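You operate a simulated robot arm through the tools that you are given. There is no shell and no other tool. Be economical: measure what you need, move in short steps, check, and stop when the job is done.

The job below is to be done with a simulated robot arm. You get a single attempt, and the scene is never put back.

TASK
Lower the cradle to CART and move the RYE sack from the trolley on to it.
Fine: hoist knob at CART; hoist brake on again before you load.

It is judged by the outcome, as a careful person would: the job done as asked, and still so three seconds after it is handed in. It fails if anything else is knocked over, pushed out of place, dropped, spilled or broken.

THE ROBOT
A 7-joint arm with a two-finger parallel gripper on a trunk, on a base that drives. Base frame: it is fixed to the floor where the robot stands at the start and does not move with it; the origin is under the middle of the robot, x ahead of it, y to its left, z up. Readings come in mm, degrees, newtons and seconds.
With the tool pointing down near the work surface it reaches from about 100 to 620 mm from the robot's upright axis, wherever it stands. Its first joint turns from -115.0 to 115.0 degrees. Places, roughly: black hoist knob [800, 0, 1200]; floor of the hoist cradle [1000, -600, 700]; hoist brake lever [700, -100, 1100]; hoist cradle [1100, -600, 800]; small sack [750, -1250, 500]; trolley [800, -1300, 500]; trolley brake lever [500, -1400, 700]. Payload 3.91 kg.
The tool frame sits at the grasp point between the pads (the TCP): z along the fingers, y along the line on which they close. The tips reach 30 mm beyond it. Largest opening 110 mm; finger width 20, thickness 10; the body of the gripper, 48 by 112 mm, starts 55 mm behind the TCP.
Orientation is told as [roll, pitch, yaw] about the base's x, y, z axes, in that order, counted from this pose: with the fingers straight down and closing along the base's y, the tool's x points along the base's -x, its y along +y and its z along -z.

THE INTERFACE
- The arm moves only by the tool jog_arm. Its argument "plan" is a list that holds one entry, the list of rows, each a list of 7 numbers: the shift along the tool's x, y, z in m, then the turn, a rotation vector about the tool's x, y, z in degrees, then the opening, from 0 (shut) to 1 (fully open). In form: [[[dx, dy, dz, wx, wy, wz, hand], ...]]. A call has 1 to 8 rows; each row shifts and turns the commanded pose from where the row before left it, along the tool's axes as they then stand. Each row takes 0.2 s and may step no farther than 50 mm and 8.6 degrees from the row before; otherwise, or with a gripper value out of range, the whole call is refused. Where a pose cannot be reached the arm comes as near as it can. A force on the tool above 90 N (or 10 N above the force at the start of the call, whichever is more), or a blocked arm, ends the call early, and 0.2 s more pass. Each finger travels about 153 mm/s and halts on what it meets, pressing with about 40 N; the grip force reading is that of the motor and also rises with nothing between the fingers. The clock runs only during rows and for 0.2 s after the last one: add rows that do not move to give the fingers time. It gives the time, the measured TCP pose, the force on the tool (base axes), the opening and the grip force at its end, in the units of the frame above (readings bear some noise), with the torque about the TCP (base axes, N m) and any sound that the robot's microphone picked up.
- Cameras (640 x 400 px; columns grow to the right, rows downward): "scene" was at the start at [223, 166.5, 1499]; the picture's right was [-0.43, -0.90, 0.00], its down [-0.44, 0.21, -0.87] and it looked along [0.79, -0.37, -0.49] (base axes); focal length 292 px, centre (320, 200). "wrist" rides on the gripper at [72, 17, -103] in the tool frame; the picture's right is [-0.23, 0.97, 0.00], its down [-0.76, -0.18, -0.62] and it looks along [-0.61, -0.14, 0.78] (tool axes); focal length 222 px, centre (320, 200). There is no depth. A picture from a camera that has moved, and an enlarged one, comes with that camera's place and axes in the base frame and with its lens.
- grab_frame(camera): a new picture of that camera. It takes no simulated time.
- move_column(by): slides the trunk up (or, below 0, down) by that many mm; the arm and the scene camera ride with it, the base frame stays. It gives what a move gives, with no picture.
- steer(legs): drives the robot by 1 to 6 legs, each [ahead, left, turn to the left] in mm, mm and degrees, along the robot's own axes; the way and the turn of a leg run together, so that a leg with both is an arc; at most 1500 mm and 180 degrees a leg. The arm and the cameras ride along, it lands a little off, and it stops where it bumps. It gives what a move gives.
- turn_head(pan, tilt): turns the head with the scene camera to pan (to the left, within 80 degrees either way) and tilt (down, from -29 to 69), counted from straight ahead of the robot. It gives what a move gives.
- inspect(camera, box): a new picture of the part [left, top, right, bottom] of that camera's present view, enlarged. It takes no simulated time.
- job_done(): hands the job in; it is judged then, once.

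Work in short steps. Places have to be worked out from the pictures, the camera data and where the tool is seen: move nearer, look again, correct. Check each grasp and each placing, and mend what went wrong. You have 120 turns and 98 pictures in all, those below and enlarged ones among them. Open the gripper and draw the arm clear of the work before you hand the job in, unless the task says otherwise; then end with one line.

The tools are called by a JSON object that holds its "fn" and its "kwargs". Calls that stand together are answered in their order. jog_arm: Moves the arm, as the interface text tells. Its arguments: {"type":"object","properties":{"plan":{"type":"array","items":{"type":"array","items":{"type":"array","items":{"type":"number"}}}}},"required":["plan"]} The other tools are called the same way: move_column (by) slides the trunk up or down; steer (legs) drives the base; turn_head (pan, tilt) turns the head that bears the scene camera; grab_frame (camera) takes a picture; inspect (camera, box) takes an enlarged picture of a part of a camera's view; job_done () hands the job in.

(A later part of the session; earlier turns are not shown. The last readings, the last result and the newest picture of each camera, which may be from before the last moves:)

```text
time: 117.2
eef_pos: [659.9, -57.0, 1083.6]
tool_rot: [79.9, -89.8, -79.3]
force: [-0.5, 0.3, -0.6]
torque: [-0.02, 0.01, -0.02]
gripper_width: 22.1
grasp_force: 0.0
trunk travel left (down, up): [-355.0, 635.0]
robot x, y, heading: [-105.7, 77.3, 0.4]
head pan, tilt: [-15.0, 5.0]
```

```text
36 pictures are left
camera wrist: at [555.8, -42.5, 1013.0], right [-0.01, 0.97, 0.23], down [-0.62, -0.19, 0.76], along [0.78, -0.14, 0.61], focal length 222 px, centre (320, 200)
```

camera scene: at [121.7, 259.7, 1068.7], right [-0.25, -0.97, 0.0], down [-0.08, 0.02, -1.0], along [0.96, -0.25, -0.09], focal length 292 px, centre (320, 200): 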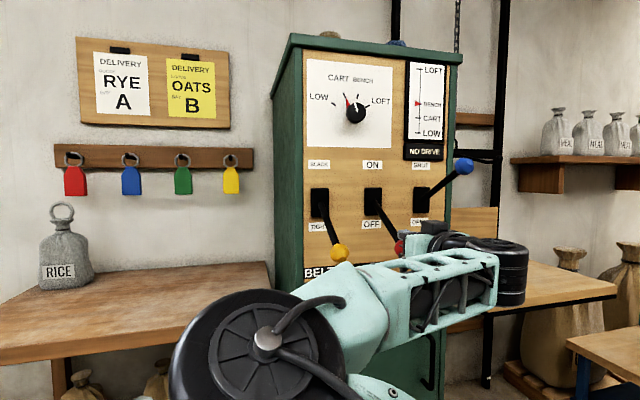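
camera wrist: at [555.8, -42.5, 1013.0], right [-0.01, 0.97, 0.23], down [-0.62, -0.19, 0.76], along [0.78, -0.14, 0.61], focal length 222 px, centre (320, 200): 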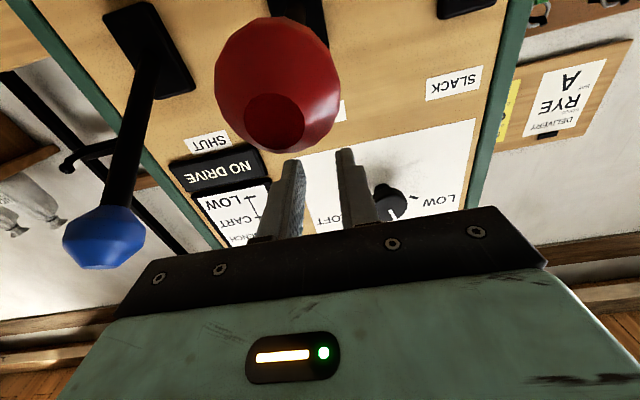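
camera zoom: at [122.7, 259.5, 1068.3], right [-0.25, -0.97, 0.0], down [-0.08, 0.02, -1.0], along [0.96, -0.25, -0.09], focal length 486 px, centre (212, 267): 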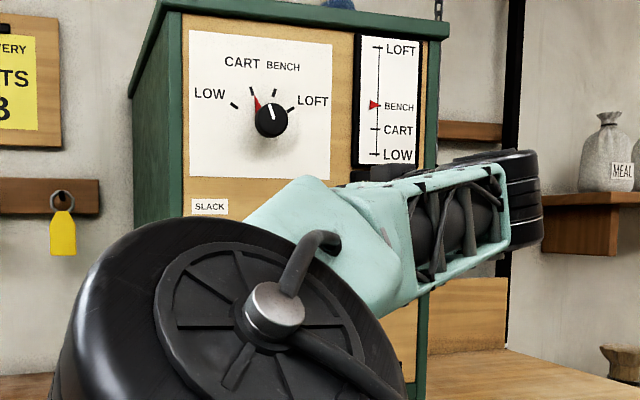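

The lever is mid-way (ball z≈1026). I go below it with shut fingers and push it up to ON, as worked for the hatch.

{"fn": "jog_arm", "kwargs": {"plan": [[[0, 0, -0.04, 0, 0, 0, 0.2], [0, 0, -0.035, 0, 0, 0, 0], [0.045, 0, 0, 0, 0, 0, 0], [0.045, 0, 0, 0, 0, 0, 0], [0.02, 0, 0, 0, 0, 0, 0], [0, 0, 0.03, 0, 0, 0, 0], [0, 0, 0.03, 0, 0, 0, 0], [0, 0, 0, 0, 0, 0, 0]]]}}

{"fn": "jog_arm", "kwargs": {"plan": [[[-0.02, 0, 0, 0, 0, 0, 0], [-0.02, 0, 0.002, 0, 0, 0, 0], [-0.02, 0, 0.004, 0, 0, 0, 0], [-0.02, 0, 0.006, 0, 0, 0, 0], [-0.01, 0, 0.004, 0, 0, 0, 0], [-0.005, 0, 0, 0, 0, 0, 0]]]}}

{"fn": "grab_frame", "kwargs": {"camera": "wrist"}}

```text
time: 118.5
eef_pos: [585.5, -57.8, 969.6]
tool_rot: [26.0, -89.2, -25.4]
force: [-39.8, 8.4, -12.0]
torque: [0.04, 0.51, 0.28]
gripper_width: 0.1
grasp_force: 37.7
trunk travel left (down, up): [-355.0, 635.0]
robot x, y, heading: [-109.0, 80.2, 0.4]
head pan, tilt: [-15.0, 5.0]
stopped in row 6: the force on the tool passed its limit at 145 N (the readings are from after the stop); the commanded pose is now the measured one
```

```text
time: 119.0
eef_pos: [580.5, -58.7, 995.6]
tool_rot: [55.6, -89.4, -55.1]
force: [-39.2, 9.7, -2.7]
torque: [-0.14, 0.27, 0.36]
gripper_width: 0.0
grasp_force: 37.7
trunk travel left (down, up): [-355.0, 635.0]
robot x, y, heading: [-105.4, 72.5, 0.6]
head pan, tilt: [-15.0, 5.0]
stopped in row 2: the force on the tool passed its limit at 95 N (the readings are from after the stop); the commanded pose is now the measured one
```

```text
35 pictures are left
camera wrist: at [477.5, -43.4, 924.8], right [-0.01, 0.97, 0.24], down [-0.62, -0.19, 0.76], along [0.79, -0.14, 0.6], focal length 222 px, centre (320, 200)
```

wrist: 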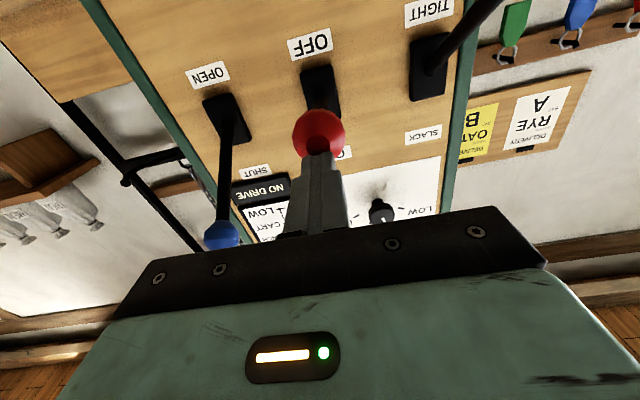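

The ball is lower than I thought (about z=985), and the tips met it head-on. I back off, drop to z≈940 and come up from below.

{"fn": "jog_arm", "kwargs": {"plan": [[[0, 0, -0.02, 0, 0, 0, 0], [0.03, 0, 0, 0, 0, 0, 0], [0.032, 0, 0, 0, 0, 0, 0], [0, 0, 0, 0, 0, 0, 0]]]}}

{"fn": "grab_frame", "kwargs": {"camera": "wrist"}}

```text
time: 120.0
eef_pos: [564.2, -60.1, 933.5]
tool_rot: [52.8, -89.5, -52.3]
force: [-0.1, 0.2, 0.2]
torque: [0.01, 0.06, -0.01]
gripper_width: 0.2
grasp_force: 37.8
trunk travel left (down, up): [-355.0, 635.0]
robot x, y, heading: [-104.4, 75.4, 0.6]
head pan, tilt: [-15.0, 5.0]
```

```text
34 pictures are left
camera wrist: at [459.2, -43.9, 862.4], right [-0.01, 0.97, 0.24], down [-0.62, -0.19, 0.76], along [0.79, -0.14, 0.6], focal length 222 px, centre (320, 200)
```

wrist: 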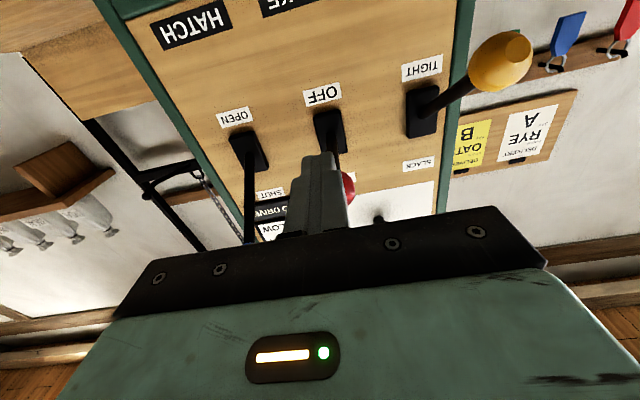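

The ball is just above finger height. I go under it and push up along its arc.

{"fn": "jog_arm", "kwargs": {"plan": [[[0, 0, 0.037, 0, 0, 0, 0], [0, 0, 0.035, 0, 0, 0, 0], [-0.02, 0, 0, 0, 0, 0, 0], [-0.02, 0, 0, 0, 0, 0, 0], [-0.02, 0, 0, 0, 0, 0, 0], [-0.02, 0, 0.002, 0, 0, 0, 0], [-0.02, 0, 0.004, 0, 0, 0, 0], [-0.018, 0, 0.006, 0, 0, 0, 0]]]}}

{"fn": "grab_frame", "kwargs": {"camera": "wrist"}}

```text
time: 121.8
eef_pos: [649.8, -60.3, 1050.8]
tool_rot: [52.1, -89.2, -51.7]
force: [-4.8, 1.8, -4.8]
torque: [0.0, 0.08, 0.03]
gripper_width: 0.0
grasp_force: 37.1
trunk travel left (down, up): [-355.0, 635.0]
robot x, y, heading: [-110.3, 78.1, 0.5]
head pan, tilt: [-15.0, 5.0]
```

```text
33 pictures are left
camera wrist: at [545.0, -43.9, 979.9], right [-0.01, 0.97, 0.24], down [-0.62, -0.19, 0.76], along [0.79, -0.14, 0.6], focal length 222 px, centre (320, 200)
```

wrist: 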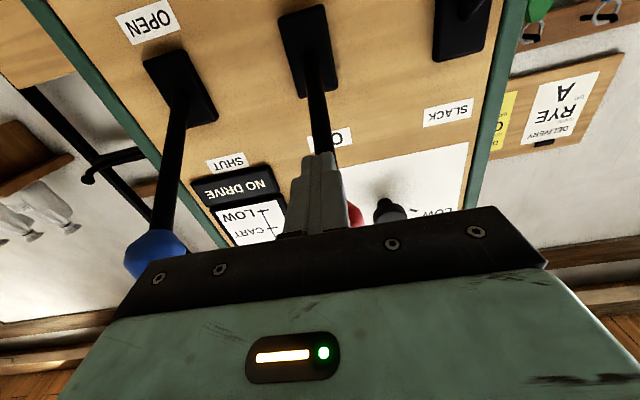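

The lever is up. I press it a little further to be sure it is fully ON, then ease off and back away.

{"fn": "jog_arm", "kwargs": {"plan": [[[-0.008, 0, 0.002, 0, 0, 0, 0], [-0.006, 0, 0, 0, 0, 0, 0], [0, 0, 0, 0, 0, 0, 0]]]}}

{"fn": "jog_arm", "kwargs": {"plan": [[[0.025, 0, -0.01, 0, 0, 0, 0], [0.01, 0, -0.045, 0, 0, 0, 0], [0, 0, -0.025, 0, 0, 0, 0], [0, 0, 0, 0, 0, 0, 0]]]}}

{"fn": "grab_frame", "kwargs": {"camera": "wrist"}}

```text
time: 122.4
eef_pos: [648.9, -59.8, 1051.5]
tool_rot: [17.7, -88.0, -17.5]
force: [-9.9, 0.6, -12.1]
torque: [-0.02, 0.29, 0.06]
gripper_width: 0.0
grasp_force: 37.8
trunk travel left (down, up): [-355.0, 635.0]
robot x, y, heading: [-108.6, 74.7, 0.2]
head pan, tilt: [-15.0, 5.0]
stopped in row 2: the force on the tool passed its limit at 96 N (the readings are from after the stop); the commanded pose is now the measured one
```

```text
time: 123.4
eef_pos: [568.6, -59.9, 1021.3]
tool_rot: [19.5, -88.3, -19.2]
force: [-0.7, 0.7, 0.5]
torque: [0.0, 0.01, 0.03]
gripper_width: 0.0
grasp_force: 37.7
trunk travel left (down, up): [-355.0, 635.0]
robot x, y, heading: [-107.5, 79.7, 0.4]
head pan, tilt: [-15.0, 5.0]
```

```text
32 pictures are left
camera wrist: at [463.3, -44.5, 951.6], right [0.0, 0.97, 0.24], down [-0.6, -0.19, 0.78], along [0.8, -0.14, 0.58], focal length 222 px, centre (320, 200)
```

wrist: 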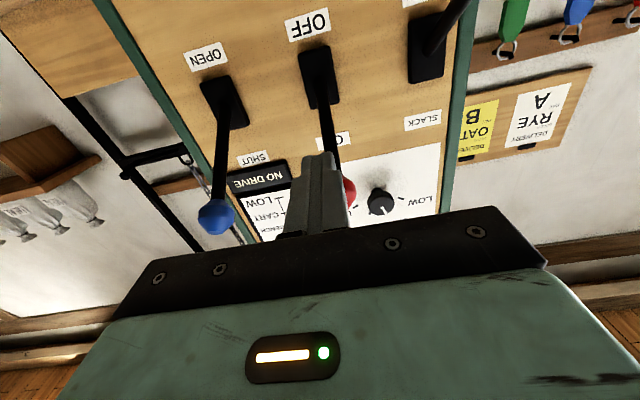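

The brake is ON against its stop. Now I slacken the belt again: shift left to the yellow lever and get the shut fingers below its ball.

{"fn": "steer", "kwargs": {"legs": [[0, 142, 0]]}}

{"fn": "move_column", "kwargs": {"by": -45}}

{"fn": "jog_arm", "kwargs": {"plan": [[[0.035, 0, 0, 0, -1.7, 0, 0], [0.035, 0, 0, 0, 0, 0, 0], [0.032, 0, 0, 0, 0, 0, 0], [0, 0, 0, 0, 0, 0, 0]]]}}

{"fn": "grab_frame", "kwargs": {"camera": "wrist"}}

```text
time: 124.7
eef_pos: [568.2, 82.1, 1020.1]
tool_rot: [19.7, -88.2, -19.3]
force: [-0.5, -0.4, -0.1]
torque: [-0.01, 0.02, -0.02]
gripper_width: 0.0
grasp_force: 37.9
trunk travel left (down, up): [-355.0, 635.0]
robot x, y, heading: [-109.7, 218.0, 0.6]
head pan, tilt: [-15.0, 5.0]
```

```text
time: 125.6
eef_pos: [567.8, 82.4, 975.9]
tool_rot: [19.8, -88.3, -19.4]
force: [0.6, 0.5, 0.3]
torque: [0.01, -0.01, 0.03]
gripper_width: 0.0
grasp_force: 37.7
trunk travel left (down, up): [-310.0, 680.0]
robot x, y, heading: [-111.3, 217.0, 0.4]
head pan, tilt: [-15.0, 5.0]
```

```text
time: 126.6
eef_pos: [566.9, 83.4, 872.7]
tool_rot: [97.7, -89.4, -97.3]
force: [0.0, 0.3, 0.7]
torque: [0.01, 0.0, 0.01]
gripper_width: 0.0
grasp_force: 38.0
trunk travel left (down, up): [-310.0, 680.0]
robot x, y, heading: [-113.2, 217.5, 0.3]
head pan, tilt: [-15.0, 5.0]
```

```text
31 pictures are left
camera wrist: at [463.5, 99.6, 800.8], right [-0.01, 0.97, 0.24], down [-0.62, -0.19, 0.76], along [0.78, -0.14, 0.61], focal length 222 px, centre (320, 200)
```

wrist: 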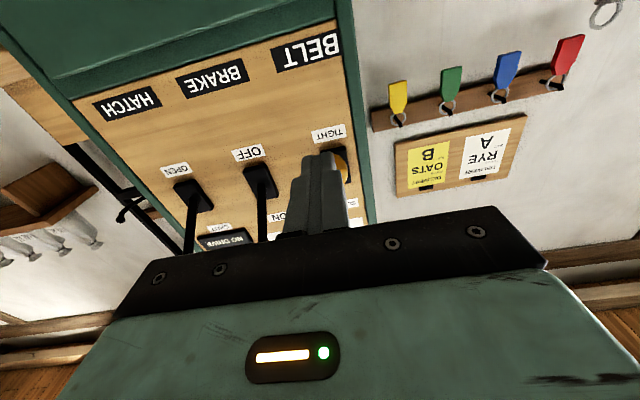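

The yellow ball is right above and ahead. I go under and push it up to SLACK.

{"fn": "jog_arm", "kwargs": {"plan": [[[0, 0, 0.037, 0, 0, 0, 0], [0, 0, 0.035, 0, 0, 0, 0], [-0.03, 0, -0.004, 0, 0, 0, 0], [-0.03, 0, -0.004, 0, 0, 0, 0], [-0.03, 0, 0, 0, 0, 0, 0], [-0.03, 0, 0.002, 0, 0, 0, 0], [-0.03, 0, 0.006, 0, 0, 0, 0], [-0.026, 0, 0.008, 0, 0, 0, 0]]]}}

{"fn": "jog_arm", "kwargs": {"plan": [[[-0.006, 0, 0, 0, 0, 0, 0], [0.02, 0, -0.01, 0, 0, 0, 0], [0.02, 0, -0.045, 0, 0, 0, 0], [0, 0, -0.03, 0, 0, 0, 0], [0, 0, 0, 0, 0, 0, 0]]]}}

{"fn": "turn_head", "kwargs": {"pan": -15, "tilt": 0}}

{"fn": "grab_frame", "kwargs": {"camera": "scene"}}

```text
time: 128.4
eef_pos: [647.4, 81.3, 1051.4]
tool_rot: [103.6, -89.4, -103.3]
force: [-0.2, -0.7, -0.4]
torque: [-0.02, -0.04, 0.02]
gripper_width: 0.0
grasp_force: 37.9
trunk travel left (down, up): [-310.0, 680.0]
robot x, y, heading: [-111.5, 220.1, 0.4]
head pan, tilt: [-15.0, 5.0]
```

```text
time: 129.6
eef_pos: [563.0, 82.3, 1015.1]
tool_rot: [96.1, -89.4, -95.7]
force: [-0.2, 0.2, 0.2]
torque: [-0.01, -0.01, 0.01]
gripper_width: 0.0
grasp_force: 37.7
trunk travel left (down, up): [-310.0, 680.0]
robot x, y, heading: [-109.5, 220.4, 0.3]
head pan, tilt: [-15.0, 5.0]
```

```text
time: 130.2
eef_pos: [562.5, 81.4, 1015.7]
tool_rot: [95.9, -89.4, -95.5]
force: [-0.1, 0.7, -0.4]
torque: [0.04, -0.01, -0.01]
gripper_width: 0.0
grasp_force: 37.1
trunk travel left (down, up): [-310.0, 680.0]
robot x, y, heading: [-107.9, 217.7, 0.5]
head pan, tilt: [-15.0, 0.0]
```

```text
30 pictures are left
camera scene: at [117.2, 402.8, 1031.2], right [-0.25, -0.97, 0.0], down [0.0, 0.0, -1.0], along [0.97, -0.25, 0.0], focal length 292 px, centre (320, 200)
```

scene: 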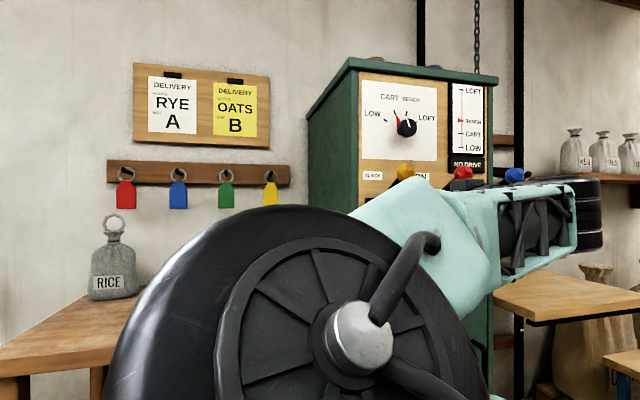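

All three levers are up again. I zoom to check the knob and the display.

{"fn": "inspect", "kwargs": {"camera": "scene", "box": [350, 70, 500, 190]}}

```text
3.33 times, centred on (425, 130) of scene
camera zoom: at [117.2, 402.8, 1031.2], right [-0.25, -0.97, 0.0], down [0.0, 0.0, -1.0], along [0.97, -0.25, 0.0], focal length 972 px, centre (-30, 433)
```

zoom: 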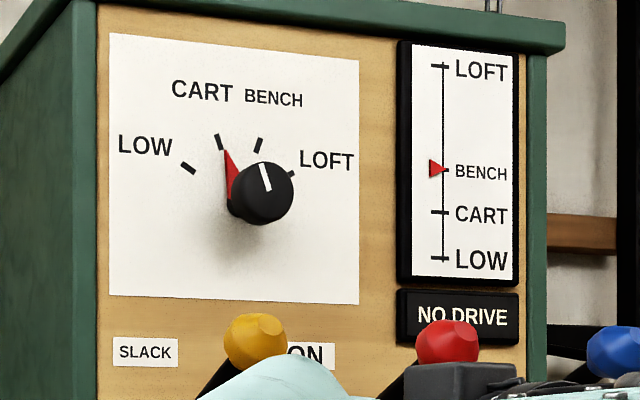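

The knob is at CART, the belt SLACK and the brake ON. I go above the red ball with shut fingers, to ease the brake off in small watched steps.

{"fn": "move_column", "kwargs": {"by": 85}}

{"fn": "jog_arm", "kwargs": {"plan": [[[-0.033, 0, 0, 0, 0, 0, 0], [0, 0, 0, 0, 0, 0, 0]]]}}

{"fn": "steer", "kwargs": {"legs": [[0, -140, 0]]}}

{"fn": "jog_arm", "kwargs": {"plan": [[[0, 0, 0.037, 0, 0, 0, 0], [0, 0, 0.037, 0, 0, 0, 0], [0.015, 0, 0, 0, 0, 0, 0], [0.015, 0, 0, 0, 0, 0, 0], [0.015, 0, 0, 0, 0, 0, 0], [0.015, 0, 0, 0, 0, 0, 0]]]}}

{"fn": "grab_frame", "kwargs": {"camera": "wrist"}}

```text
time: 131.4
eef_pos: [562.7, 80.5, 1100.8]
tool_rot: [95.3, -89.3, -95.0]
force: [-0.3, -0.2, -0.1]
torque: [-0.02, -0.01, 0.01]
gripper_width: 0.2
grasp_force: 37.1
trunk travel left (down, up): [-395.0, 595.0]
robot x, y, heading: [-109.0, 216.1, 0.4]
head pan, tilt: [-15.0, 0.0]
```

```text
time: 132.0
eef_pos: [564.2, 80.6, 1134.4]
tool_rot: [93.5, -89.4, -93.1]
force: [0.8, -0.1, 0.7]
torque: [0.01, 0.04, 0.02]
gripper_width: 0.0
grasp_force: 37.7
trunk travel left (down, up): [-395.0, 595.0]
robot x, y, heading: [-114.9, 215.7, 0.4]
head pan, tilt: [-15.0, 0.0]
```

```text
time: 133.4
eef_pos: [563.2, -56.6, 1133.8]
tool_rot: [95.3, -89.4, -95.0]
force: [-0.2, -0.6, -0.5]
torque: [-0.03, -0.01, 0.01]
gripper_width: 0.0
grasp_force: 37.8
trunk travel left (down, up): [-395.0, 595.0]
robot x, y, heading: [-110.9, 82.4, 0.4]
head pan, tilt: [-15.0, 0.0]
```

```text
time: 134.8
eef_pos: [637.6, -56.1, 1073.1]
tool_rot: [87.6, -89.3, -87.5]
force: [-1.3, -0.7, -0.5]
torque: [0.02, 0.02, 0.02]
gripper_width: 0.0
grasp_force: 37.7
trunk travel left (down, up): [-395.0, 595.0]
robot x, y, heading: [-109.4, 79.8, 0.3]
head pan, tilt: [-15.0, 0.0]
```

```text
28 pictures are left
camera wrist: at [534.4, -40.0, 1000.6], right [-0.01, 0.97, 0.24], down [-0.62, -0.19, 0.76], along [0.78, -0.14, 0.61], focal length 222 px, centre (320, 200)
```

wrist: 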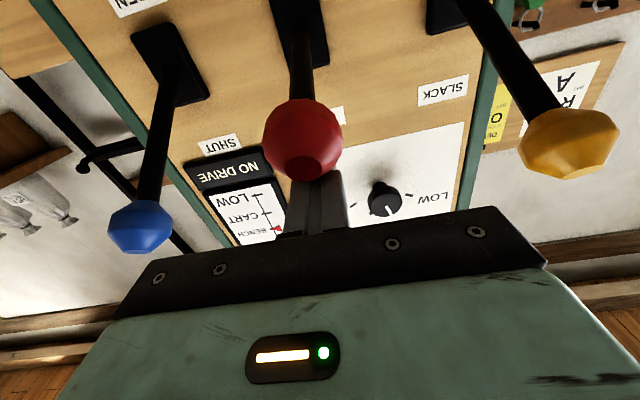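

The lever is being pressed down (ball z≈1042) and the level pointer is visible in the wrist view, still at BENCH. I continue in small steps.

{"fn": "jog_arm", "kwargs": {"plan": [[[0.02, 0, 0, 0, 0, 0, 0], [0.02, 0, 0, 0, 0, 0, 0], [0.02, 0, 0, 0, 0, 0, 0]]]}}

{"fn": "grab_frame", "kwargs": {"camera": "wrist"}}

```text
time: 135.6
eef_pos: [638.3, -54.5, 1013.6]
tool_rot: [95.1, -89.5, -94.6]
force: [-0.2, -0.6, 0.6]
torque: [0.02, 0.02, 0.0]
gripper_width: 0.1
grasp_force: 37.7
trunk travel left (down, up): [-395.0, 595.0]
robot x, y, heading: [-109.4, 81.5, 0.4]
head pan, tilt: [-15.0, 0.0]
```

```text
27 pictures are left
camera wrist: at [534.4, -39.3, 940.9], right [-0.01, 0.97, 0.24], down [-0.62, -0.19, 0.76], along [0.78, -0.14, 0.61], focal length 222 px, centre (320, 200)
```

wrist: 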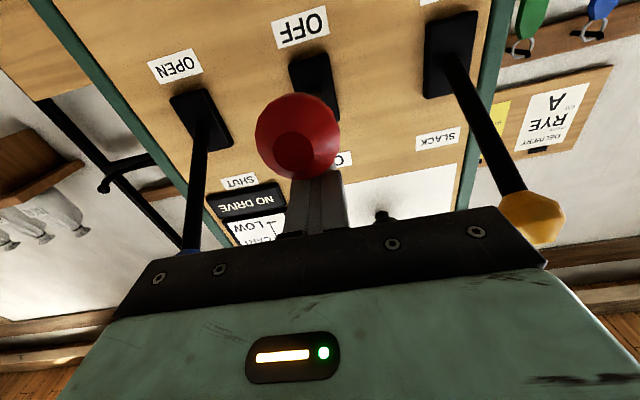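

About half way. I take smaller steps now and watch with the head camera.

{"fn": "jog_arm", "kwargs": {"plan": [[[0.02, 0, 0, 0, 0, 0, 0], [0.02, 0, 0, 0, 0, 0, 0]]]}}

{"fn": "inspect", "kwargs": {"camera": "scene", "box": [250, 0, 570, 200]}}

```text
time: 136.2
eef_pos: [638.3, -54.4, 973.5]
tool_rot: [95.4, -89.5, -95.0]
force: [-0.5, 0.6, -0.2]
torque: [-0.03, -0.01, 0.0]
gripper_width: 0.0
grasp_force: 37.7
trunk travel left (down, up): [-395.0, 595.0]
robot x, y, heading: [-109.8, 83.3, 0.3]
head pan, tilt: [-15.0, 0.0]
```

```text
2.00 times, centred on (410, 100) of scene
camera zoom: at [118.4, 264.9, 1116.3], right [-0.25, -0.97, 0.0], down [0.0, 0.0, -1.0], along [0.97, -0.25, 0.0], focal length 583 px, centre (140, 400)
```

zoom: 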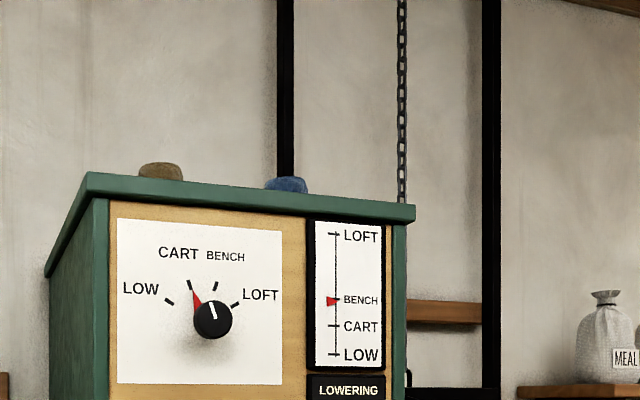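

The display now reads LOWERING and the pointer has started down. I hold still and watch.

{"fn": "jog_arm", "kwargs": {"plan": [[[0.006, 0, 0, 0, 0, 0, 0], [0, 0, 0, 0, 0, 0, 0], [0, 0, 0, 0, 0, 0, 0], [0, 0, 0, 0, 0, 0, 0], [0, 0, 0, 0, 0, 0, 0]]]}}

{"fn": "inspect", "kwargs": {"camera": "scene", "box": [320, 80, 500, 200]}}

```text
time: 137.4
eef_pos: [637.7, -55.5, 966.6]
tool_rot: [95.5, -89.4, -95.1]
force: [-0.8, 0.2, -1.0]
torque: [-0.02, 0.01, -0.01]
gripper_width: 0.0
grasp_force: 37.6
trunk travel left (down, up): [-395.0, 595.0]
robot x, y, heading: [-107.2, 79.3, 0.5]
head pan, tilt: [-15.0, 0.0]
```

```text
3.33 times, centred on (410, 140) of scene
camera zoom: at [118.4, 264.9, 1116.2], right [-0.25, -0.97, 0.0], down [0.0, 0.0, -1.0], along [0.97, -0.25, 0.0], focal length 972 px, centre (20, 400)
```

zoom: 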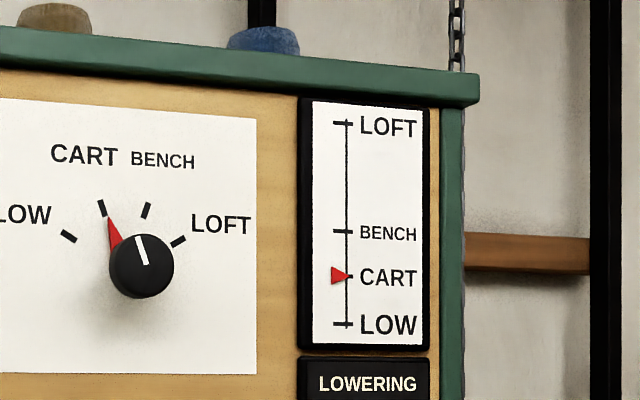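

It has reached CART. I check after a very short time that it stops there.

{"fn": "jog_arm", "kwargs": {"plan": [[[-0.02, 0, -0.03, 0, 0, 0, 0]]]}}

{"fn": "inspect", "kwargs": {"camera": "scene", "box": [320, 80, 500, 200]}}

```text
time: 137.8
eef_pos: [607.7, -56.5, 987.1]
tool_rot: [93.8, -89.5, -93.5]
force: [-0.2, -0.9, 0.6]
torque: [-0.01, -0.02, -0.03]
gripper_width: 0.0
grasp_force: 37.5
trunk travel left (down, up): [-395.0, 595.0]
robot x, y, heading: [-110.0, 84.4, 0.3]
head pan, tilt: [-15.0, 0.0]
```

```text
3.33 times, centred on (410, 140) of scene
camera zoom: at [118.5, 264.9, 1116.2], right [-0.25, -0.97, 0.0], down [0.0, 0.0, -1.0], along [0.97, -0.25, 0.0], focal length 972 px, centre (20, 400)
```

zoom: 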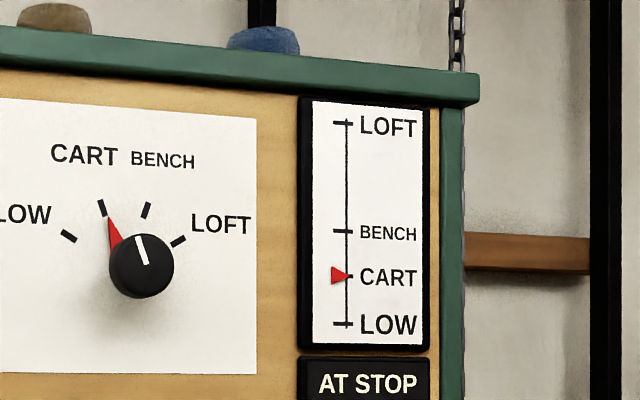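

AT STOP at CART. Now I put the brake ON: back off, lower to below the red ball, and push it up.

{"fn": "jog_arm", "kwargs": {"plan": [[[0, 0, -0.042, 0, 0, 0, 0], [0, 0, 0, 0, 0, 0, 0]]]}}

{"fn": "move_column", "kwargs": {"by": -85}}

{"fn": "jog_arm", "kwargs": {"plan": [[[0.03, 0, 0, 0, 0, 0, 0], [0, -0.002, 0, 0, 0, 0, 0]]]}}

{"fn": "grab_frame", "kwargs": {"camera": "wrist"}}

```text
time: 138.4
eef_pos: [565.7, -56.3, 988.3]
tool_rot: [95.7, -89.4, -95.4]
force: [0.7, -0.1, -0.2]
torque: [-0.02, 0.0, 0.01]
gripper_width: 0.1
grasp_force: 37.7
trunk travel left (down, up): [-395.0, 595.0]
robot x, y, heading: [-107.9, 82.5, 0.5]
head pan, tilt: [-15.0, 0.0]
```

```text
time: 139.6
eef_pos: [565.7, -55.5, 903.1]
tool_rot: [95.7, -89.3, -95.3]
force: [-1.4, 0.1, -0.2]
torque: [-0.02, 0.01, 0.01]
gripper_width: 0.0
grasp_force: 37.5
trunk travel left (down, up): [-310.0, 680.0]
robot x, y, heading: [-108.2, 81.5, 0.3]
head pan, tilt: [-15.0, 0.0]
```

```text
time: 140.2
eef_pos: [566.4, -58.4, 873.2]
tool_rot: [96.9, -89.5, -96.6]
force: [0.0, -0.2, -0.7]
torque: [-0.04, -0.01, -0.01]
gripper_width: 0.0
grasp_force: 37.5
trunk travel left (down, up): [-310.0, 680.0]
robot x, y, heading: [-108.1, 81.8, 0.6]
head pan, tilt: [-15.0, 0.0]
```

```text
23 pictures are left
camera wrist: at [462.3, -41.8, 800.6], right [-0.01, 0.97, 0.24], down [-0.62, -0.19, 0.76], along [0.78, -0.14, 0.61], focal length 222 px, centre (320, 200)
```

wrist: 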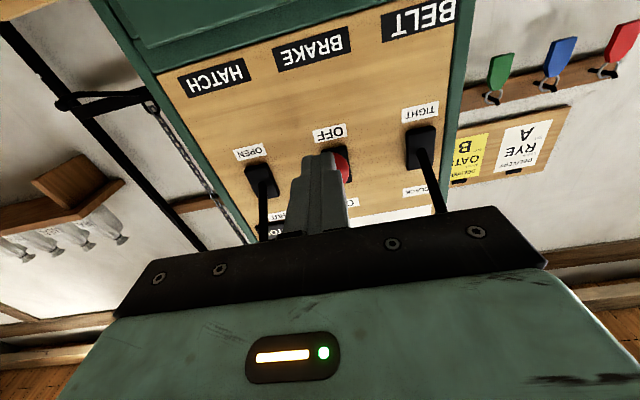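

The red ball is just ahead and above. I push it up with the same path that worked for the belt, and press to the stop.

{"fn": "jog_arm", "kwargs": {"plan": [[[0, 0, 0.037, 0, 0, 0, 0], [0, 0, 0.035, 0, 0, 0, 0], [-0.03, 0, -0.004, 0, 0, 0, 0], [-0.03, 0, -0.004, 0, 0, 0, 0], [-0.03, 0, 0, 0, 0, 0, 0], [-0.03, 0, 0.002, 0, 0, 0, 0], [-0.03, 0, 0.006, 0, 0, 0, 0], [-0.026, 0, 0.008, 0, 0, 0, 0]]]}}

{"fn": "jog_arm", "kwargs": {"plan": [[[-0.008, 0, 0, 0, 0, 0, 0], [-0.004, 0, 0, 0, 0, 0, 0]]]}}

{"fn": "jog_arm", "kwargs": {"plan": [[[0.02, 0, -0.01, 0, 0, 0, 0], [0.02, 0, -0.045, 0, 0, 0, 0], [0, 0, -0.04, 0, 0, 0, 0], [0, 0, 0, 0, 0, 0, 0]]]}}

{"fn": "grab_frame", "kwargs": {"camera": "scene"}}

```text
time: 142.0
eef_pos: [645.9, -61.6, 1050.6]
tool_rot: [101.7, -89.4, -101.5]
force: [-0.4, -0.5, 0.5]
torque: [-0.02, -0.01, -0.02]
gripper_width: 0.0
grasp_force: 37.2
trunk travel left (down, up): [-310.0, 680.0]
robot x, y, heading: [-112.8, 77.2, 0.2]
head pan, tilt: [-15.0, 0.0]
```

```text
time: 142.6
eef_pos: [645.8, -59.4, 1052.5]
tool_rot: [36.3, -89.1, -36.1]
force: [-32.8, 5.8, -54.2]
torque: [-0.36, 1.27, -0.01]
gripper_width: 0.0
grasp_force: 37.6
trunk travel left (down, up): [-310.0, 680.0]
robot x, y, heading: [-110.2, 79.9, 0.5]
head pan, tilt: [-15.0, 0.0]
```

```text
time: 143.6
eef_pos: [551.1, -59.8, 1020.1]
tool_rot: [97.9, -89.4, -97.6]
force: [-0.4, 0.3, -0.1]
torque: [-0.02, 0.0, -0.02]
gripper_width: 0.0
grasp_force: 36.9
trunk travel left (down, up): [-310.0, 680.0]
robot x, y, heading: [-107.6, 83.6, 0.5]
head pan, tilt: [-15.0, 0.0]
```

```text
22 pictures are left
camera scene: at [118.5, 264.9, 1031.3], right [-0.25, -0.97, 0.0], down [0.0, 0.0, -1.0], along [0.97, -0.25, 0.0], focal length 292 px, centre (320, 200)
```

scene: 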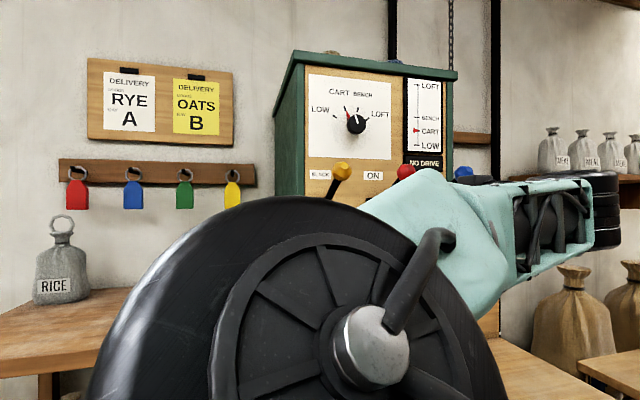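

The hoist is finished: cradle at CART, brake ON, belt and hatch as found. Next the sack: I back off, drive right and turn the tool to point down again while lowering it.

{"fn": "steer", "kwargs": {"legs": [[-180, 0, 0], [0, -900, 0]]}}

{"fn": "jog_arm", "kwargs": {"plan": [[[0.02, 0, 0, 0, 8.182, 0, 1], [0.0198, 0, 0.0029, 0, 8.182, 0, 1], [0.0192, 0, 0.0056, 0, 8.182, 0, 1], [0.0182, 0, 0.0083, 0, 8.182, 0, 1], [0.0168, 0, 0.0108, 0, 8.182, 0, 1], [0.0151, 0, 0.0131, 0, 8.182, 0, 1], [0.0131, 0, 0.0151, 0, 8.182, 0, 1], [0.0108, 0, 0.0168, 0, 8.182, 0, 1]]]}}

{"fn": "jog_arm", "kwargs": {"plan": [[[0.0083, 0, 0.0182, 0, 8.182, 0, 1], [0.0056, 0, 0.0192, 0, 8.182, 0, 1], [0.0029, 0, 0.0198, 0, 8.182, 0, 1], [0, 0, 0, 0, 0, 0, 1]]]}}

```text
time: 149.4
eef_pos: [370.9, -957.9, 1020.7]
tool_rot: [95.2, -89.3, -95.3]
force: [-0.5, -0.7, 0.5]
torque: [-0.01, -0.02, -0.02]
gripper_width: 0.0
grasp_force: 37.9
trunk travel left (down, up): [-310.0, 680.0]
robot x, y, heading: [-288.5, -811.8, -0.1]
head pan, tilt: [-15.0, 0.0]
```

```text
time: 151.2
eef_pos: [370.8, -955.0, 860.3]
tool_rot: [0.5, -24.5, -0.5]
force: [-0.2, -0.4, -0.1]
torque: [-0.01, 0.03, -0.02]
gripper_width: 109.7
grasp_force: 0.0
trunk travel left (down, up): [-310.0, 680.0]
robot x, y, heading: [-289.1, -807.9, 0.0]
head pan, tilt: [-15.0, 0.0]
```

```text
time: 152.2
eef_pos: [371.1, -955.8, 800.1]
tool_rot: [0.6, -0.2, -0.3]
force: [0.5, -0.8, -0.7]
torque: [-0.04, 0.0, -0.02]
gripper_width: 110.1
grasp_force: 0.0
trunk travel left (down, up): [-310.0, 680.0]
robot x, y, heading: [-286.8, -807.6, -0.2]
head pan, tilt: [-15.0, 0.0]
```

The tool points down again at z=800. I look at the trolley and cradle with both cameras.

{"fn": "turn_head", "kwargs": {"pan": -5, "tilt": 25}}

{"fn": "grab_frame", "kwargs": {"camera": "scene"}}

{"fn": "grab_frame", "kwargs": {"camera": "wrist"}}

```text
time: 153.1
eef_pos: [371.2, -955.9, 800.3]
tool_rot: [0.6, -0.1, -0.2]
force: [-0.4, -0.1, 0.0]
torque: [-0.04, 0.0, 0.03]
gripper_width: 110.0
grasp_force: 0.0
trunk travel left (down, up): [-310.0, 680.0]
robot x, y, heading: [-288.3, -810.2, -0.1]
head pan, tilt: [-5.0, 25.0]
```

```text
21 pictures are left
camera scene: at [-53.5, -613.5, 990.9], right [-0.09, -1.0, 0.0], down [-0.42, 0.04, -0.91], along [0.9, -0.08, -0.42], focal length 292 px, centre (320, 200)
```

scene: 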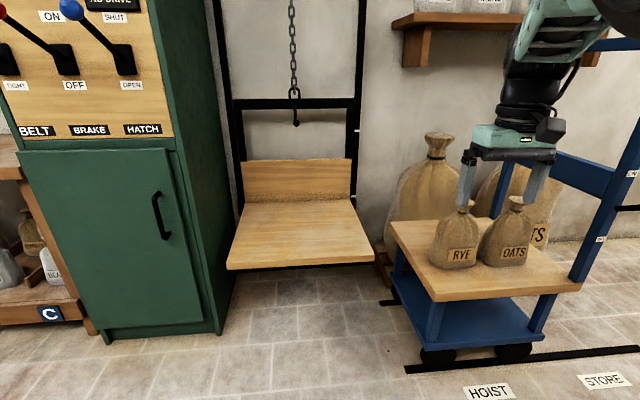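

```text
20 pictures are left
camera wrist: at [298.8, -940.1, 903.8], right [0.23, 0.97, 0.01], down [0.76, -0.19, 0.62], along [0.61, -0.14, -0.78], focal length 222 px, centre (320, 200)
```

wrist: 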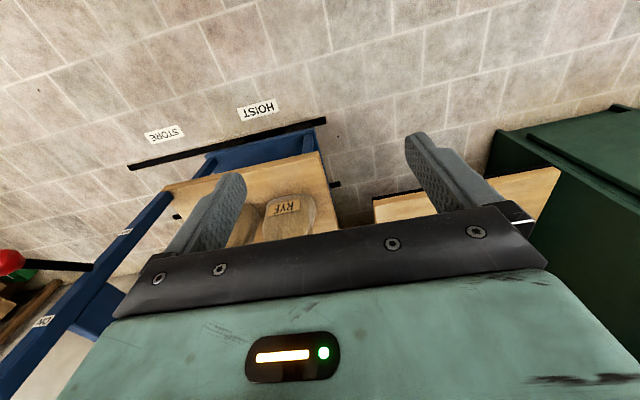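

From the two views I get the trolley top at z≈393, the RYE neck at about (716, -1136, 562), and the cradle floor about x 727–1200, y -383…-865, near the same height. I retract the arm a bit and drive to about (180, -950).

{"fn": "jog_arm", "kwargs": {"plan": [[[0.045, 0, 0, 0, 0, 0, 1], [0.045, 0, 0, 0, 0, 0, 1], [0.04, 0, 0, 0, 0, 0, 1], [0.03, 0, 0, 0, 0, 0, 1], [0, 0, 0, 0, 0, 0, 1]]]}}

{"fn": "steer", "kwargs": {"legs": [[0, -140, 0], [400, 0, 0]]}}

{"fn": "turn_head", "kwargs": {"pan": -25, "tilt": 35}}

{"fn": "grab_frame", "kwargs": {"camera": "scene"}}

{"fn": "grab_frame", "kwargs": {"camera": "wrist"}}

```text
time: 154.3
eef_pos: [209.7, -954.5, 800.1]
tool_rot: [0.6, -0.1, -0.2]
force: [0.5, 0.1, -0.3]
torque: [-0.01, -0.01, 0.01]
gripper_width: 110.1
grasp_force: 0.2
trunk travel left (down, up): [-310.0, 680.0]
robot x, y, heading: [-290.7, -813.7, -0.2]
head pan, tilt: [-5.0, 25.0]
```

```text
time: 156.0
eef_pos: [205.8, -1088.1, 800.2]
tool_rot: [0.5, -0.2, -1.9]
force: [-0.8, -0.6, 0.1]
torque: [-0.01, 0.05, 0.02]
gripper_width: 110.1
grasp_force: 0.0
trunk travel left (down, up): [-310.0, 680.0]
robot x, y, heading: [-288.1, -929.3, -1.7]
head pan, tilt: [-5.0, 25.0]
stopped in leg 2: the robot was blocked; the commanded pose is now the measured one
```

```text
time: 156.8
eef_pos: [205.0, -1088.6, 800.3]
tool_rot: [0.5, -0.1, -2.0]
force: [0.2, -0.1, 0.6]
torque: [0.03, -0.02, 0.0]
gripper_width: 109.8
grasp_force: 0.0
trunk travel left (down, up): [-310.0, 680.0]
robot x, y, heading: [-287.4, -928.1, -1.6]
head pan, tilt: [-25.0, 35.0]
```

```text
19 pictures are left
camera scene: at [-62.5, -769.4, 975.1], right [-0.45, -0.89, 0.0], down [-0.51, 0.26, -0.82], along [0.73, -0.37, -0.57], focal length 292 px, centre (320, 200)
```

scene: 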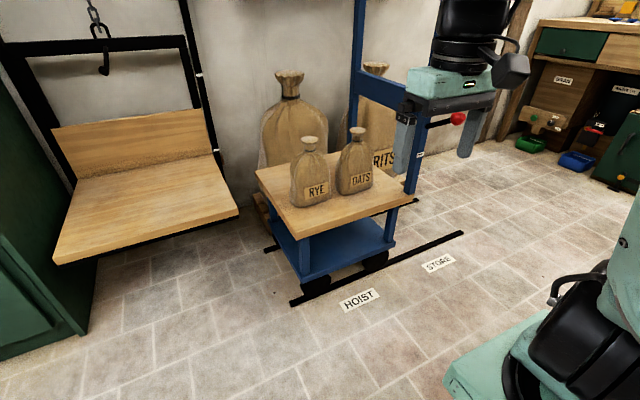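

```text
18 pictures are left
camera wrist: at [132.7, -1071.5, 903.9], right [0.26, 0.97, 0.01], down [0.75, -0.21, 0.62], along [0.6, -0.15, -0.78], focal length 222 px, centre (320, 200)
```

wrist: 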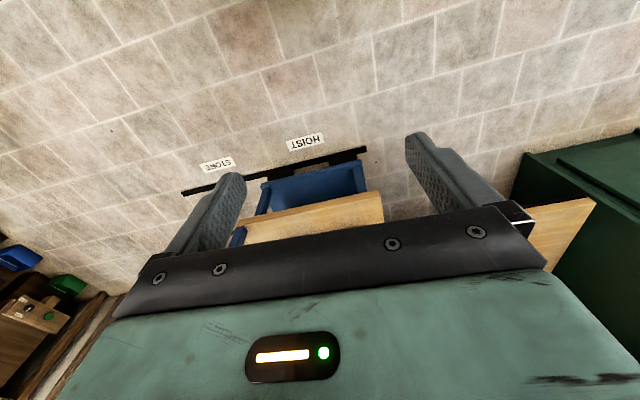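

The drive was blocked at the start of leg 2. I look to the right of the robot to see what it touched.

{"fn": "turn_head", "kwargs": {"pan": -80, "tilt": 45}}

{"fn": "grab_frame", "kwargs": {"camera": "scene"}}

```text
time: 158.1
eef_pos: [204.6, -1088.9, 798.9]
tool_rot: [0.6, -0.1, -1.9]
force: [0.4, 0.2, 0.7]
torque: [-0.02, 0.0, 0.01]
gripper_width: 110.1
grasp_force: 0.0
trunk travel left (down, up): [-310.0, 680.0]
robot x, y, heading: [-290.6, -929.9, -1.9]
head pan, tilt: [-80.0, 45.0]
```

```text
17 pictures are left
camera scene: at [-129.5, -810.1, 960.3], right [-0.99, -0.14, 0.0], down [-0.1, 0.7, -0.71], along [0.1, -0.7, -0.71], focal length 292 px, centre (320, 200)
```

scene: 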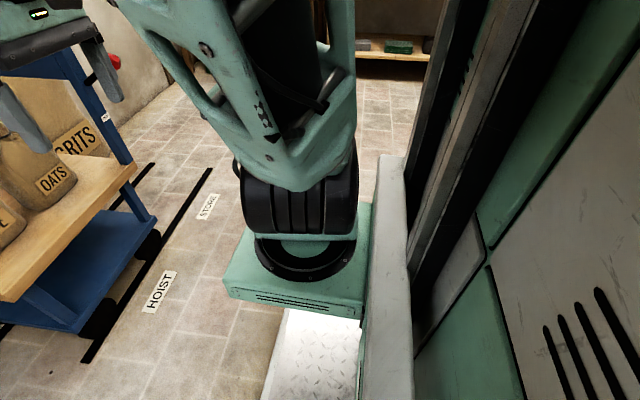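

Nothing stands ahead or to the right, so the touch was probably at the rear. I drive forward straight in a short leg.

{"fn": "steer", "kwargs": {"legs": [[150, 0, 0]]}}

```text
time: 159.4
eef_pos: [354.9, -1095.2, 799.9]
tool_rot: [0.5, -0.1, -1.9]
force: [0.2, -0.7, 0.7]
torque: [0.01, -0.01, -0.03]
gripper_width: 110.0
grasp_force: 0.0
trunk travel left (down, up): [-310.0, 680.0]
robot x, y, heading: [-140.9, -934.7, -1.7]
head pan, tilt: [-80.0, 45.0]
```

Free now. I continue forward 310 mm and straighten the heading.

{"fn": "steer", "kwargs": {"legs": [[0, 0, 1.8], [310, 0, 0]]}}

{"fn": "turn_head", "kwargs": {"pan": -20, "tilt": 45}}

{"fn": "grab_frame", "kwargs": {"camera": "scene"}}

{"fn": "grab_frame", "kwargs": {"camera": "wrist"}}

```text
time: 161.9
eef_pos: [669.0, -1080.5, 799.3]
tool_rot: [0.5, -0.1, -0.2]
force: [-0.7, -1.3, -0.3]
torque: [-0.01, 0.01, -0.01]
gripper_width: 110.1
grasp_force: 0.2
trunk travel left (down, up): [-310.0, 680.0]
robot x, y, heading: [170.0, -935.6, -0.0]
head pan, tilt: [-80.0, 45.0]
```

```text
time: 163.2
eef_pos: [668.4, -1079.5, 800.0]
tool_rot: [0.5, -0.1, -0.2]
force: [-0.5, 0.3, 0.3]
torque: [-0.03, 0.0, 0.0]
gripper_width: 110.2
grasp_force: 0.2
trunk travel left (down, up): [-310.0, 680.0]
robot x, y, heading: [173.9, -937.6, 0.1]
head pan, tilt: [-20.0, 45.0]
```

```text
16 pictures are left
camera scene: at [388.4, -759.1, 960.3], right [-0.35, -0.94, 0.0], down [-0.66, 0.24, -0.71], along [0.66, -0.24, -0.71], focal length 292 px, centre (320, 200)
```

scene: 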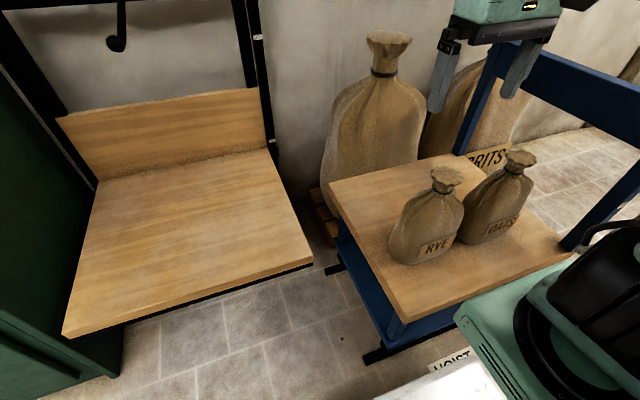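

```text
15 pictures are left
camera wrist: at [595.8, -1064.6, 903.9], right [0.23, 0.97, 0.01], down [0.76, -0.19, 0.62], along [0.61, -0.14, -0.78], focal length 222 px, centre (320, 200)
```

wrist: 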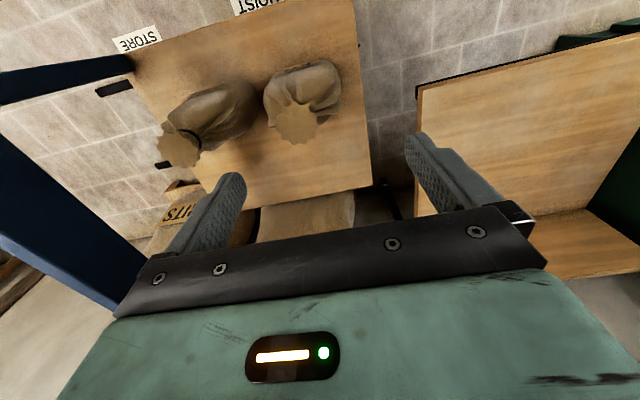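

The RYE neck is at about (686, -1112), waist z≈585, flare top z≈623. I align over it and descend to z=680 for a check.

{"fn": "jog_arm", "kwargs": {"plan": [[[-0.009, -0.016, 0.03, 0, 0, 0, 1], [-0.0085, -0.016, 0.03, 0, 0, 0, 1], [0, 0, 0.03, 0, 0, 0, 1], [0, 0, 0.03, 0, 0, 0, 1], [0, 0, 0, 0, 0, 0, 1]]]}}

{"fn": "grab_frame", "kwargs": {"camera": "wrist"}}

{"fn": "inspect", "kwargs": {"camera": "scene", "box": [350, 80, 600, 280]}}

```text
time: 164.4
eef_pos: [686.3, -1110.5, 679.8]
tool_rot: [0.6, -0.2, 0.0]
force: [-0.4, 0.5, 1.1]
torque: [-0.02, -0.05, 0.01]
gripper_width: 110.0
grasp_force: 0.1
trunk travel left (down, up): [-310.0, 680.0]
robot x, y, heading: [172.9, -933.4, -0.4]
head pan, tilt: [-20.0, 45.0]
```

```text
14 pictures are left
camera wrist: at [613.6, -1096.2, 783.1], right [0.23, 0.97, 0.01], down [0.76, -0.19, 0.62], along [0.61, -0.14, -0.78], focal length 222 px, centre (320, 200)
```

wrist: 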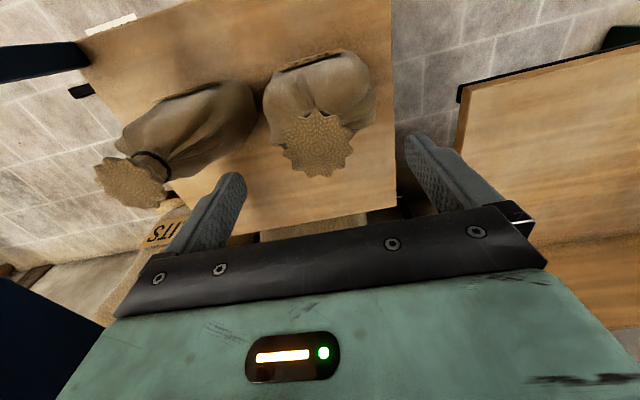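

```text
2.00 times, centred on (475, 180) of scene
camera zoom: at [388.4, -759.1, 960.3], right [-0.34, -0.94, 0.0], down [-0.66, 0.24, -0.71], along [0.66, -0.24, -0.71], focal length 583 px, centre (10, 240)
```

zoom: 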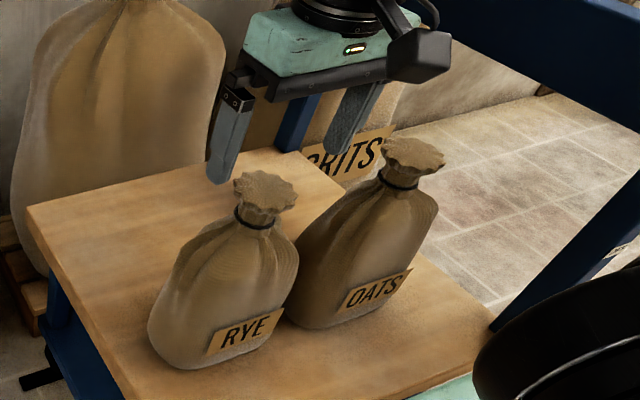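

Alignment is good (flare centre at about (688, -1114, 618)), with the OATS sack well clear of the left finger. I descend to z≈587 and close.

{"fn": "jog_arm", "kwargs": {"plan": [[[-0.002, -0.003, 0.03, 0, 0, 0, 1], [0, 0, 0.03, 0, 0, 0, 1], [0, 0, 0.033, 0, 0, 0, 1], [0, 0, 0, 0, 0, 0, 1]]]}}

{"fn": "jog_arm", "kwargs": {"plan": [[[0, 0, 0, 0, 0, 0, 0.6], [0, 0, 0, 0, 0, 0, 0.3], [0, 0, 0, 0, 0, 0, 0.1], [0, 0, 0, 0, 0, 0, 0.1], [0, 0, 0, 0, 0, 0, 0.1]]]}}

{"fn": "inspect", "kwargs": {"camera": "scene", "box": [350, 80, 600, 280]}}

```text
time: 165.4
eef_pos: [687.9, -1113.8, 586.0]
tool_rot: [0.6, -0.1, -0.3]
force: [0.6, -0.3, -0.3]
torque: [-0.02, -0.01, -0.01]
gripper_width: 110.0
grasp_force: 0.0
trunk travel left (down, up): [-310.0, 680.0]
robot x, y, heading: [173.3, -935.9, -0.0]
head pan, tilt: [-20.0, 45.0]
```

```text
time: 166.6
eef_pos: [688.8, -1113.3, 586.3]
tool_rot: [0.4, -0.1, -0.1]
force: [-0.9, -3.0, -0.2]
torque: [-0.79, 0.05, -0.08]
gripper_width: 87.1
grasp_force: 40.3
trunk travel left (down, up): [-310.0, 680.0]
robot x, y, heading: [172.7, -931.8, -0.3]
head pan, tilt: [-20.0, 45.0]
```

```text
2.00 times, centred on (475, 180) of scene
camera zoom: at [388.5, -759.1, 960.2], right [-0.34, -0.94, 0.0], down [-0.66, 0.24, -0.71], along [0.66, -0.24, -0.71], focal length 583 px, centre (10, 240)
```

zoom: 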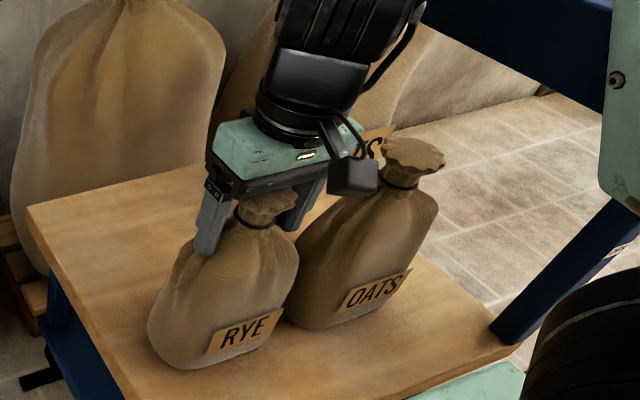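

The tips closed on the wide shoulder (87 mm), which is a poor hold. I open, rise 18 mm to the waist and close again.

{"fn": "jog_arm", "kwargs": {"plan": [[[0, 0, 0, 0, 0, 0, 1], [0, 0, -0.018, 0, 0, 0, 1], [0, 0, 0, 0, 0, 0, 0.6], [0, 0, 0, 0, 0, 0, 0.3], [0, 0, 0, 0, 0, 0, 0.1], [0, 0, 0, 0, 0, 0, 0.1], [0, 0, 0, 0, 0, 0, 0.1]]]}}

```text
time: 168.2
eef_pos: [687.9, -1114.4, 604.7]
tool_rot: [0.5, -0.1, -0.2]
force: [-1.6, 0.7, 0.7]
torque: [0.33, -0.09, 0.01]
gripper_width: 86.8
grasp_force: 39.8
trunk travel left (down, up): [-310.0, 680.0]
robot x, y, heading: [168.1, -935.6, -0.1]
head pan, tilt: [-20.0, 45.0]
```

Again 87 mm, so that seems to be the neck section's effective width. I test-lift 40 mm slowly.

{"fn": "jog_arm", "kwargs": {"plan": [[[0, 0, -0.01, 0, 0, 0, 0.1], [0, 0, -0.01, 0, 0, 0, 0.1], [0, 0, -0.01, 0, 0, 0, 0.1], [0, 0, -0.01, 0, 0, 0, 0.1], [0, 0, 0, 0, 0, 0, 0.1]]]}}

{"fn": "inspect", "kwargs": {"camera": "scene", "box": [350, 80, 600, 280]}}

```text
time: 169.4
eef_pos: [688.4, -1114.4, 645.5]
tool_rot: [0.5, -0.1, -0.2]
force: [0.0, -0.1, -11.5]
torque: [-0.02, 0.03, 0.0]
gripper_width: 86.8
grasp_force: 40.2
trunk travel left (down, up): [-310.0, 680.0]
robot x, y, heading: [169.4, -937.5, -0.3]
head pan, tilt: [-20.0, 45.0]
```

```text
2.00 times, centred on (475, 180) of scene
camera zoom: at [388.6, -759.1, 960.2], right [-0.34, -0.94, 0.0], down [-0.66, 0.24, -0.71], along [0.66, -0.24, -0.71], focal length 583 px, centre (10, 240)
```

zoom: 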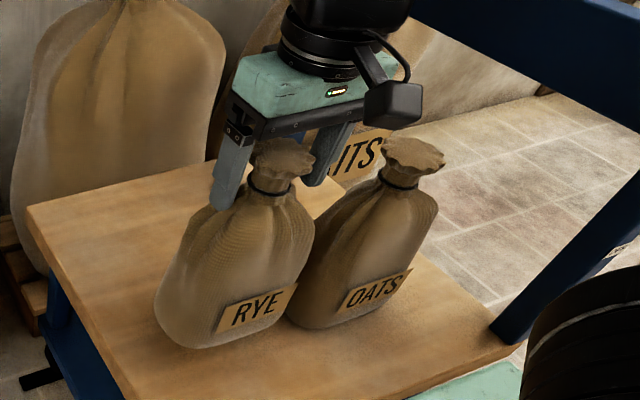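

The sack hangs securely (11.5 N). I lift it another 110 mm, then drive left toward the cradle.

{"fn": "jog_arm", "kwargs": {"plan": [[[0, 0, -0.02, 0, 0, 0, 0.1], [0, 0, -0.02, 0, 0, 0, 0.1], [0, 0, -0.02, 0, 0, 0, 0.1], [0, 0, -0.025, 0, 0, 0, 0.1], [0, 0, -0.025, 0, 0, 0, 0.1], [0, 0, 0, 0, 0, 0, 0.1]]]}}

{"fn": "steer", "kwargs": {"legs": [[0, 240, 0], [0, 220, 0]]}}

{"fn": "turn_head", "kwargs": {"pan": -15, "tilt": 40}}

{"fn": "grab_frame", "kwargs": {"camera": "scene"}}

```text
time: 170.8
eef_pos: [688.3, -1114.9, 755.7]
tool_rot: [0.5, 0.0, -0.2]
force: [0.2, 0.2, -12.0]
torque: [-0.03, 0.0, -0.02]
gripper_width: 86.6
grasp_force: 40.1
trunk travel left (down, up): [-310.0, 680.0]
robot x, y, heading: [173.5, -936.6, -0.3]
head pan, tilt: [-20.0, 45.0]
```

```text
time: 173.9
eef_pos: [689.3, -652.8, 754.0]
tool_rot: [0.6, 0.0, -0.1]
force: [0.5, 0.0, -11.4]
torque: [-0.01, 0.0, -0.02]
gripper_width: 86.6
grasp_force: 39.3
trunk travel left (down, up): [-310.0, 680.0]
robot x, y, heading: [170.5, -469.5, 0.1]
head pan, tilt: [-20.0, 45.0]
```

```text
time: 174.5
eef_pos: [689.4, -653.5, 753.5]
tool_rot: [0.4, 0.0, -0.1]
force: [0.0, -0.1, -12.3]
torque: [-0.01, 0.0, 0.01]
gripper_width: 87.0
grasp_force: 40.1
trunk travel left (down, up): [-310.0, 680.0]
robot x, y, heading: [175.1, -474.1, -0.3]
head pan, tilt: [-15.0, 40.0]
```

```text
10 pictures are left
camera scene: at [395.2, -292.0, 967.4], right [-0.26, -0.97, 0.0], down [-0.62, 0.17, -0.77], along [0.74, -0.2, -0.64], focal length 292 px, centre (320, 200)
```

scene: 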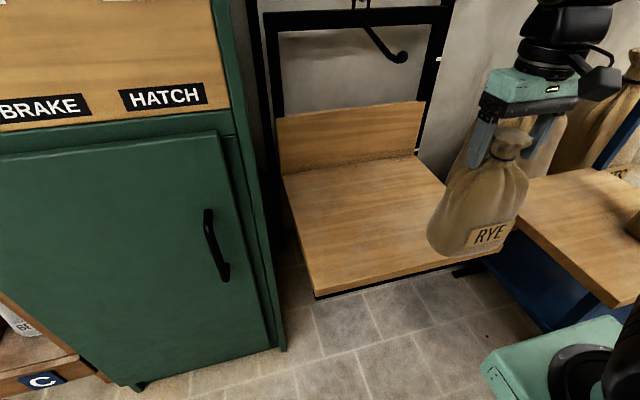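

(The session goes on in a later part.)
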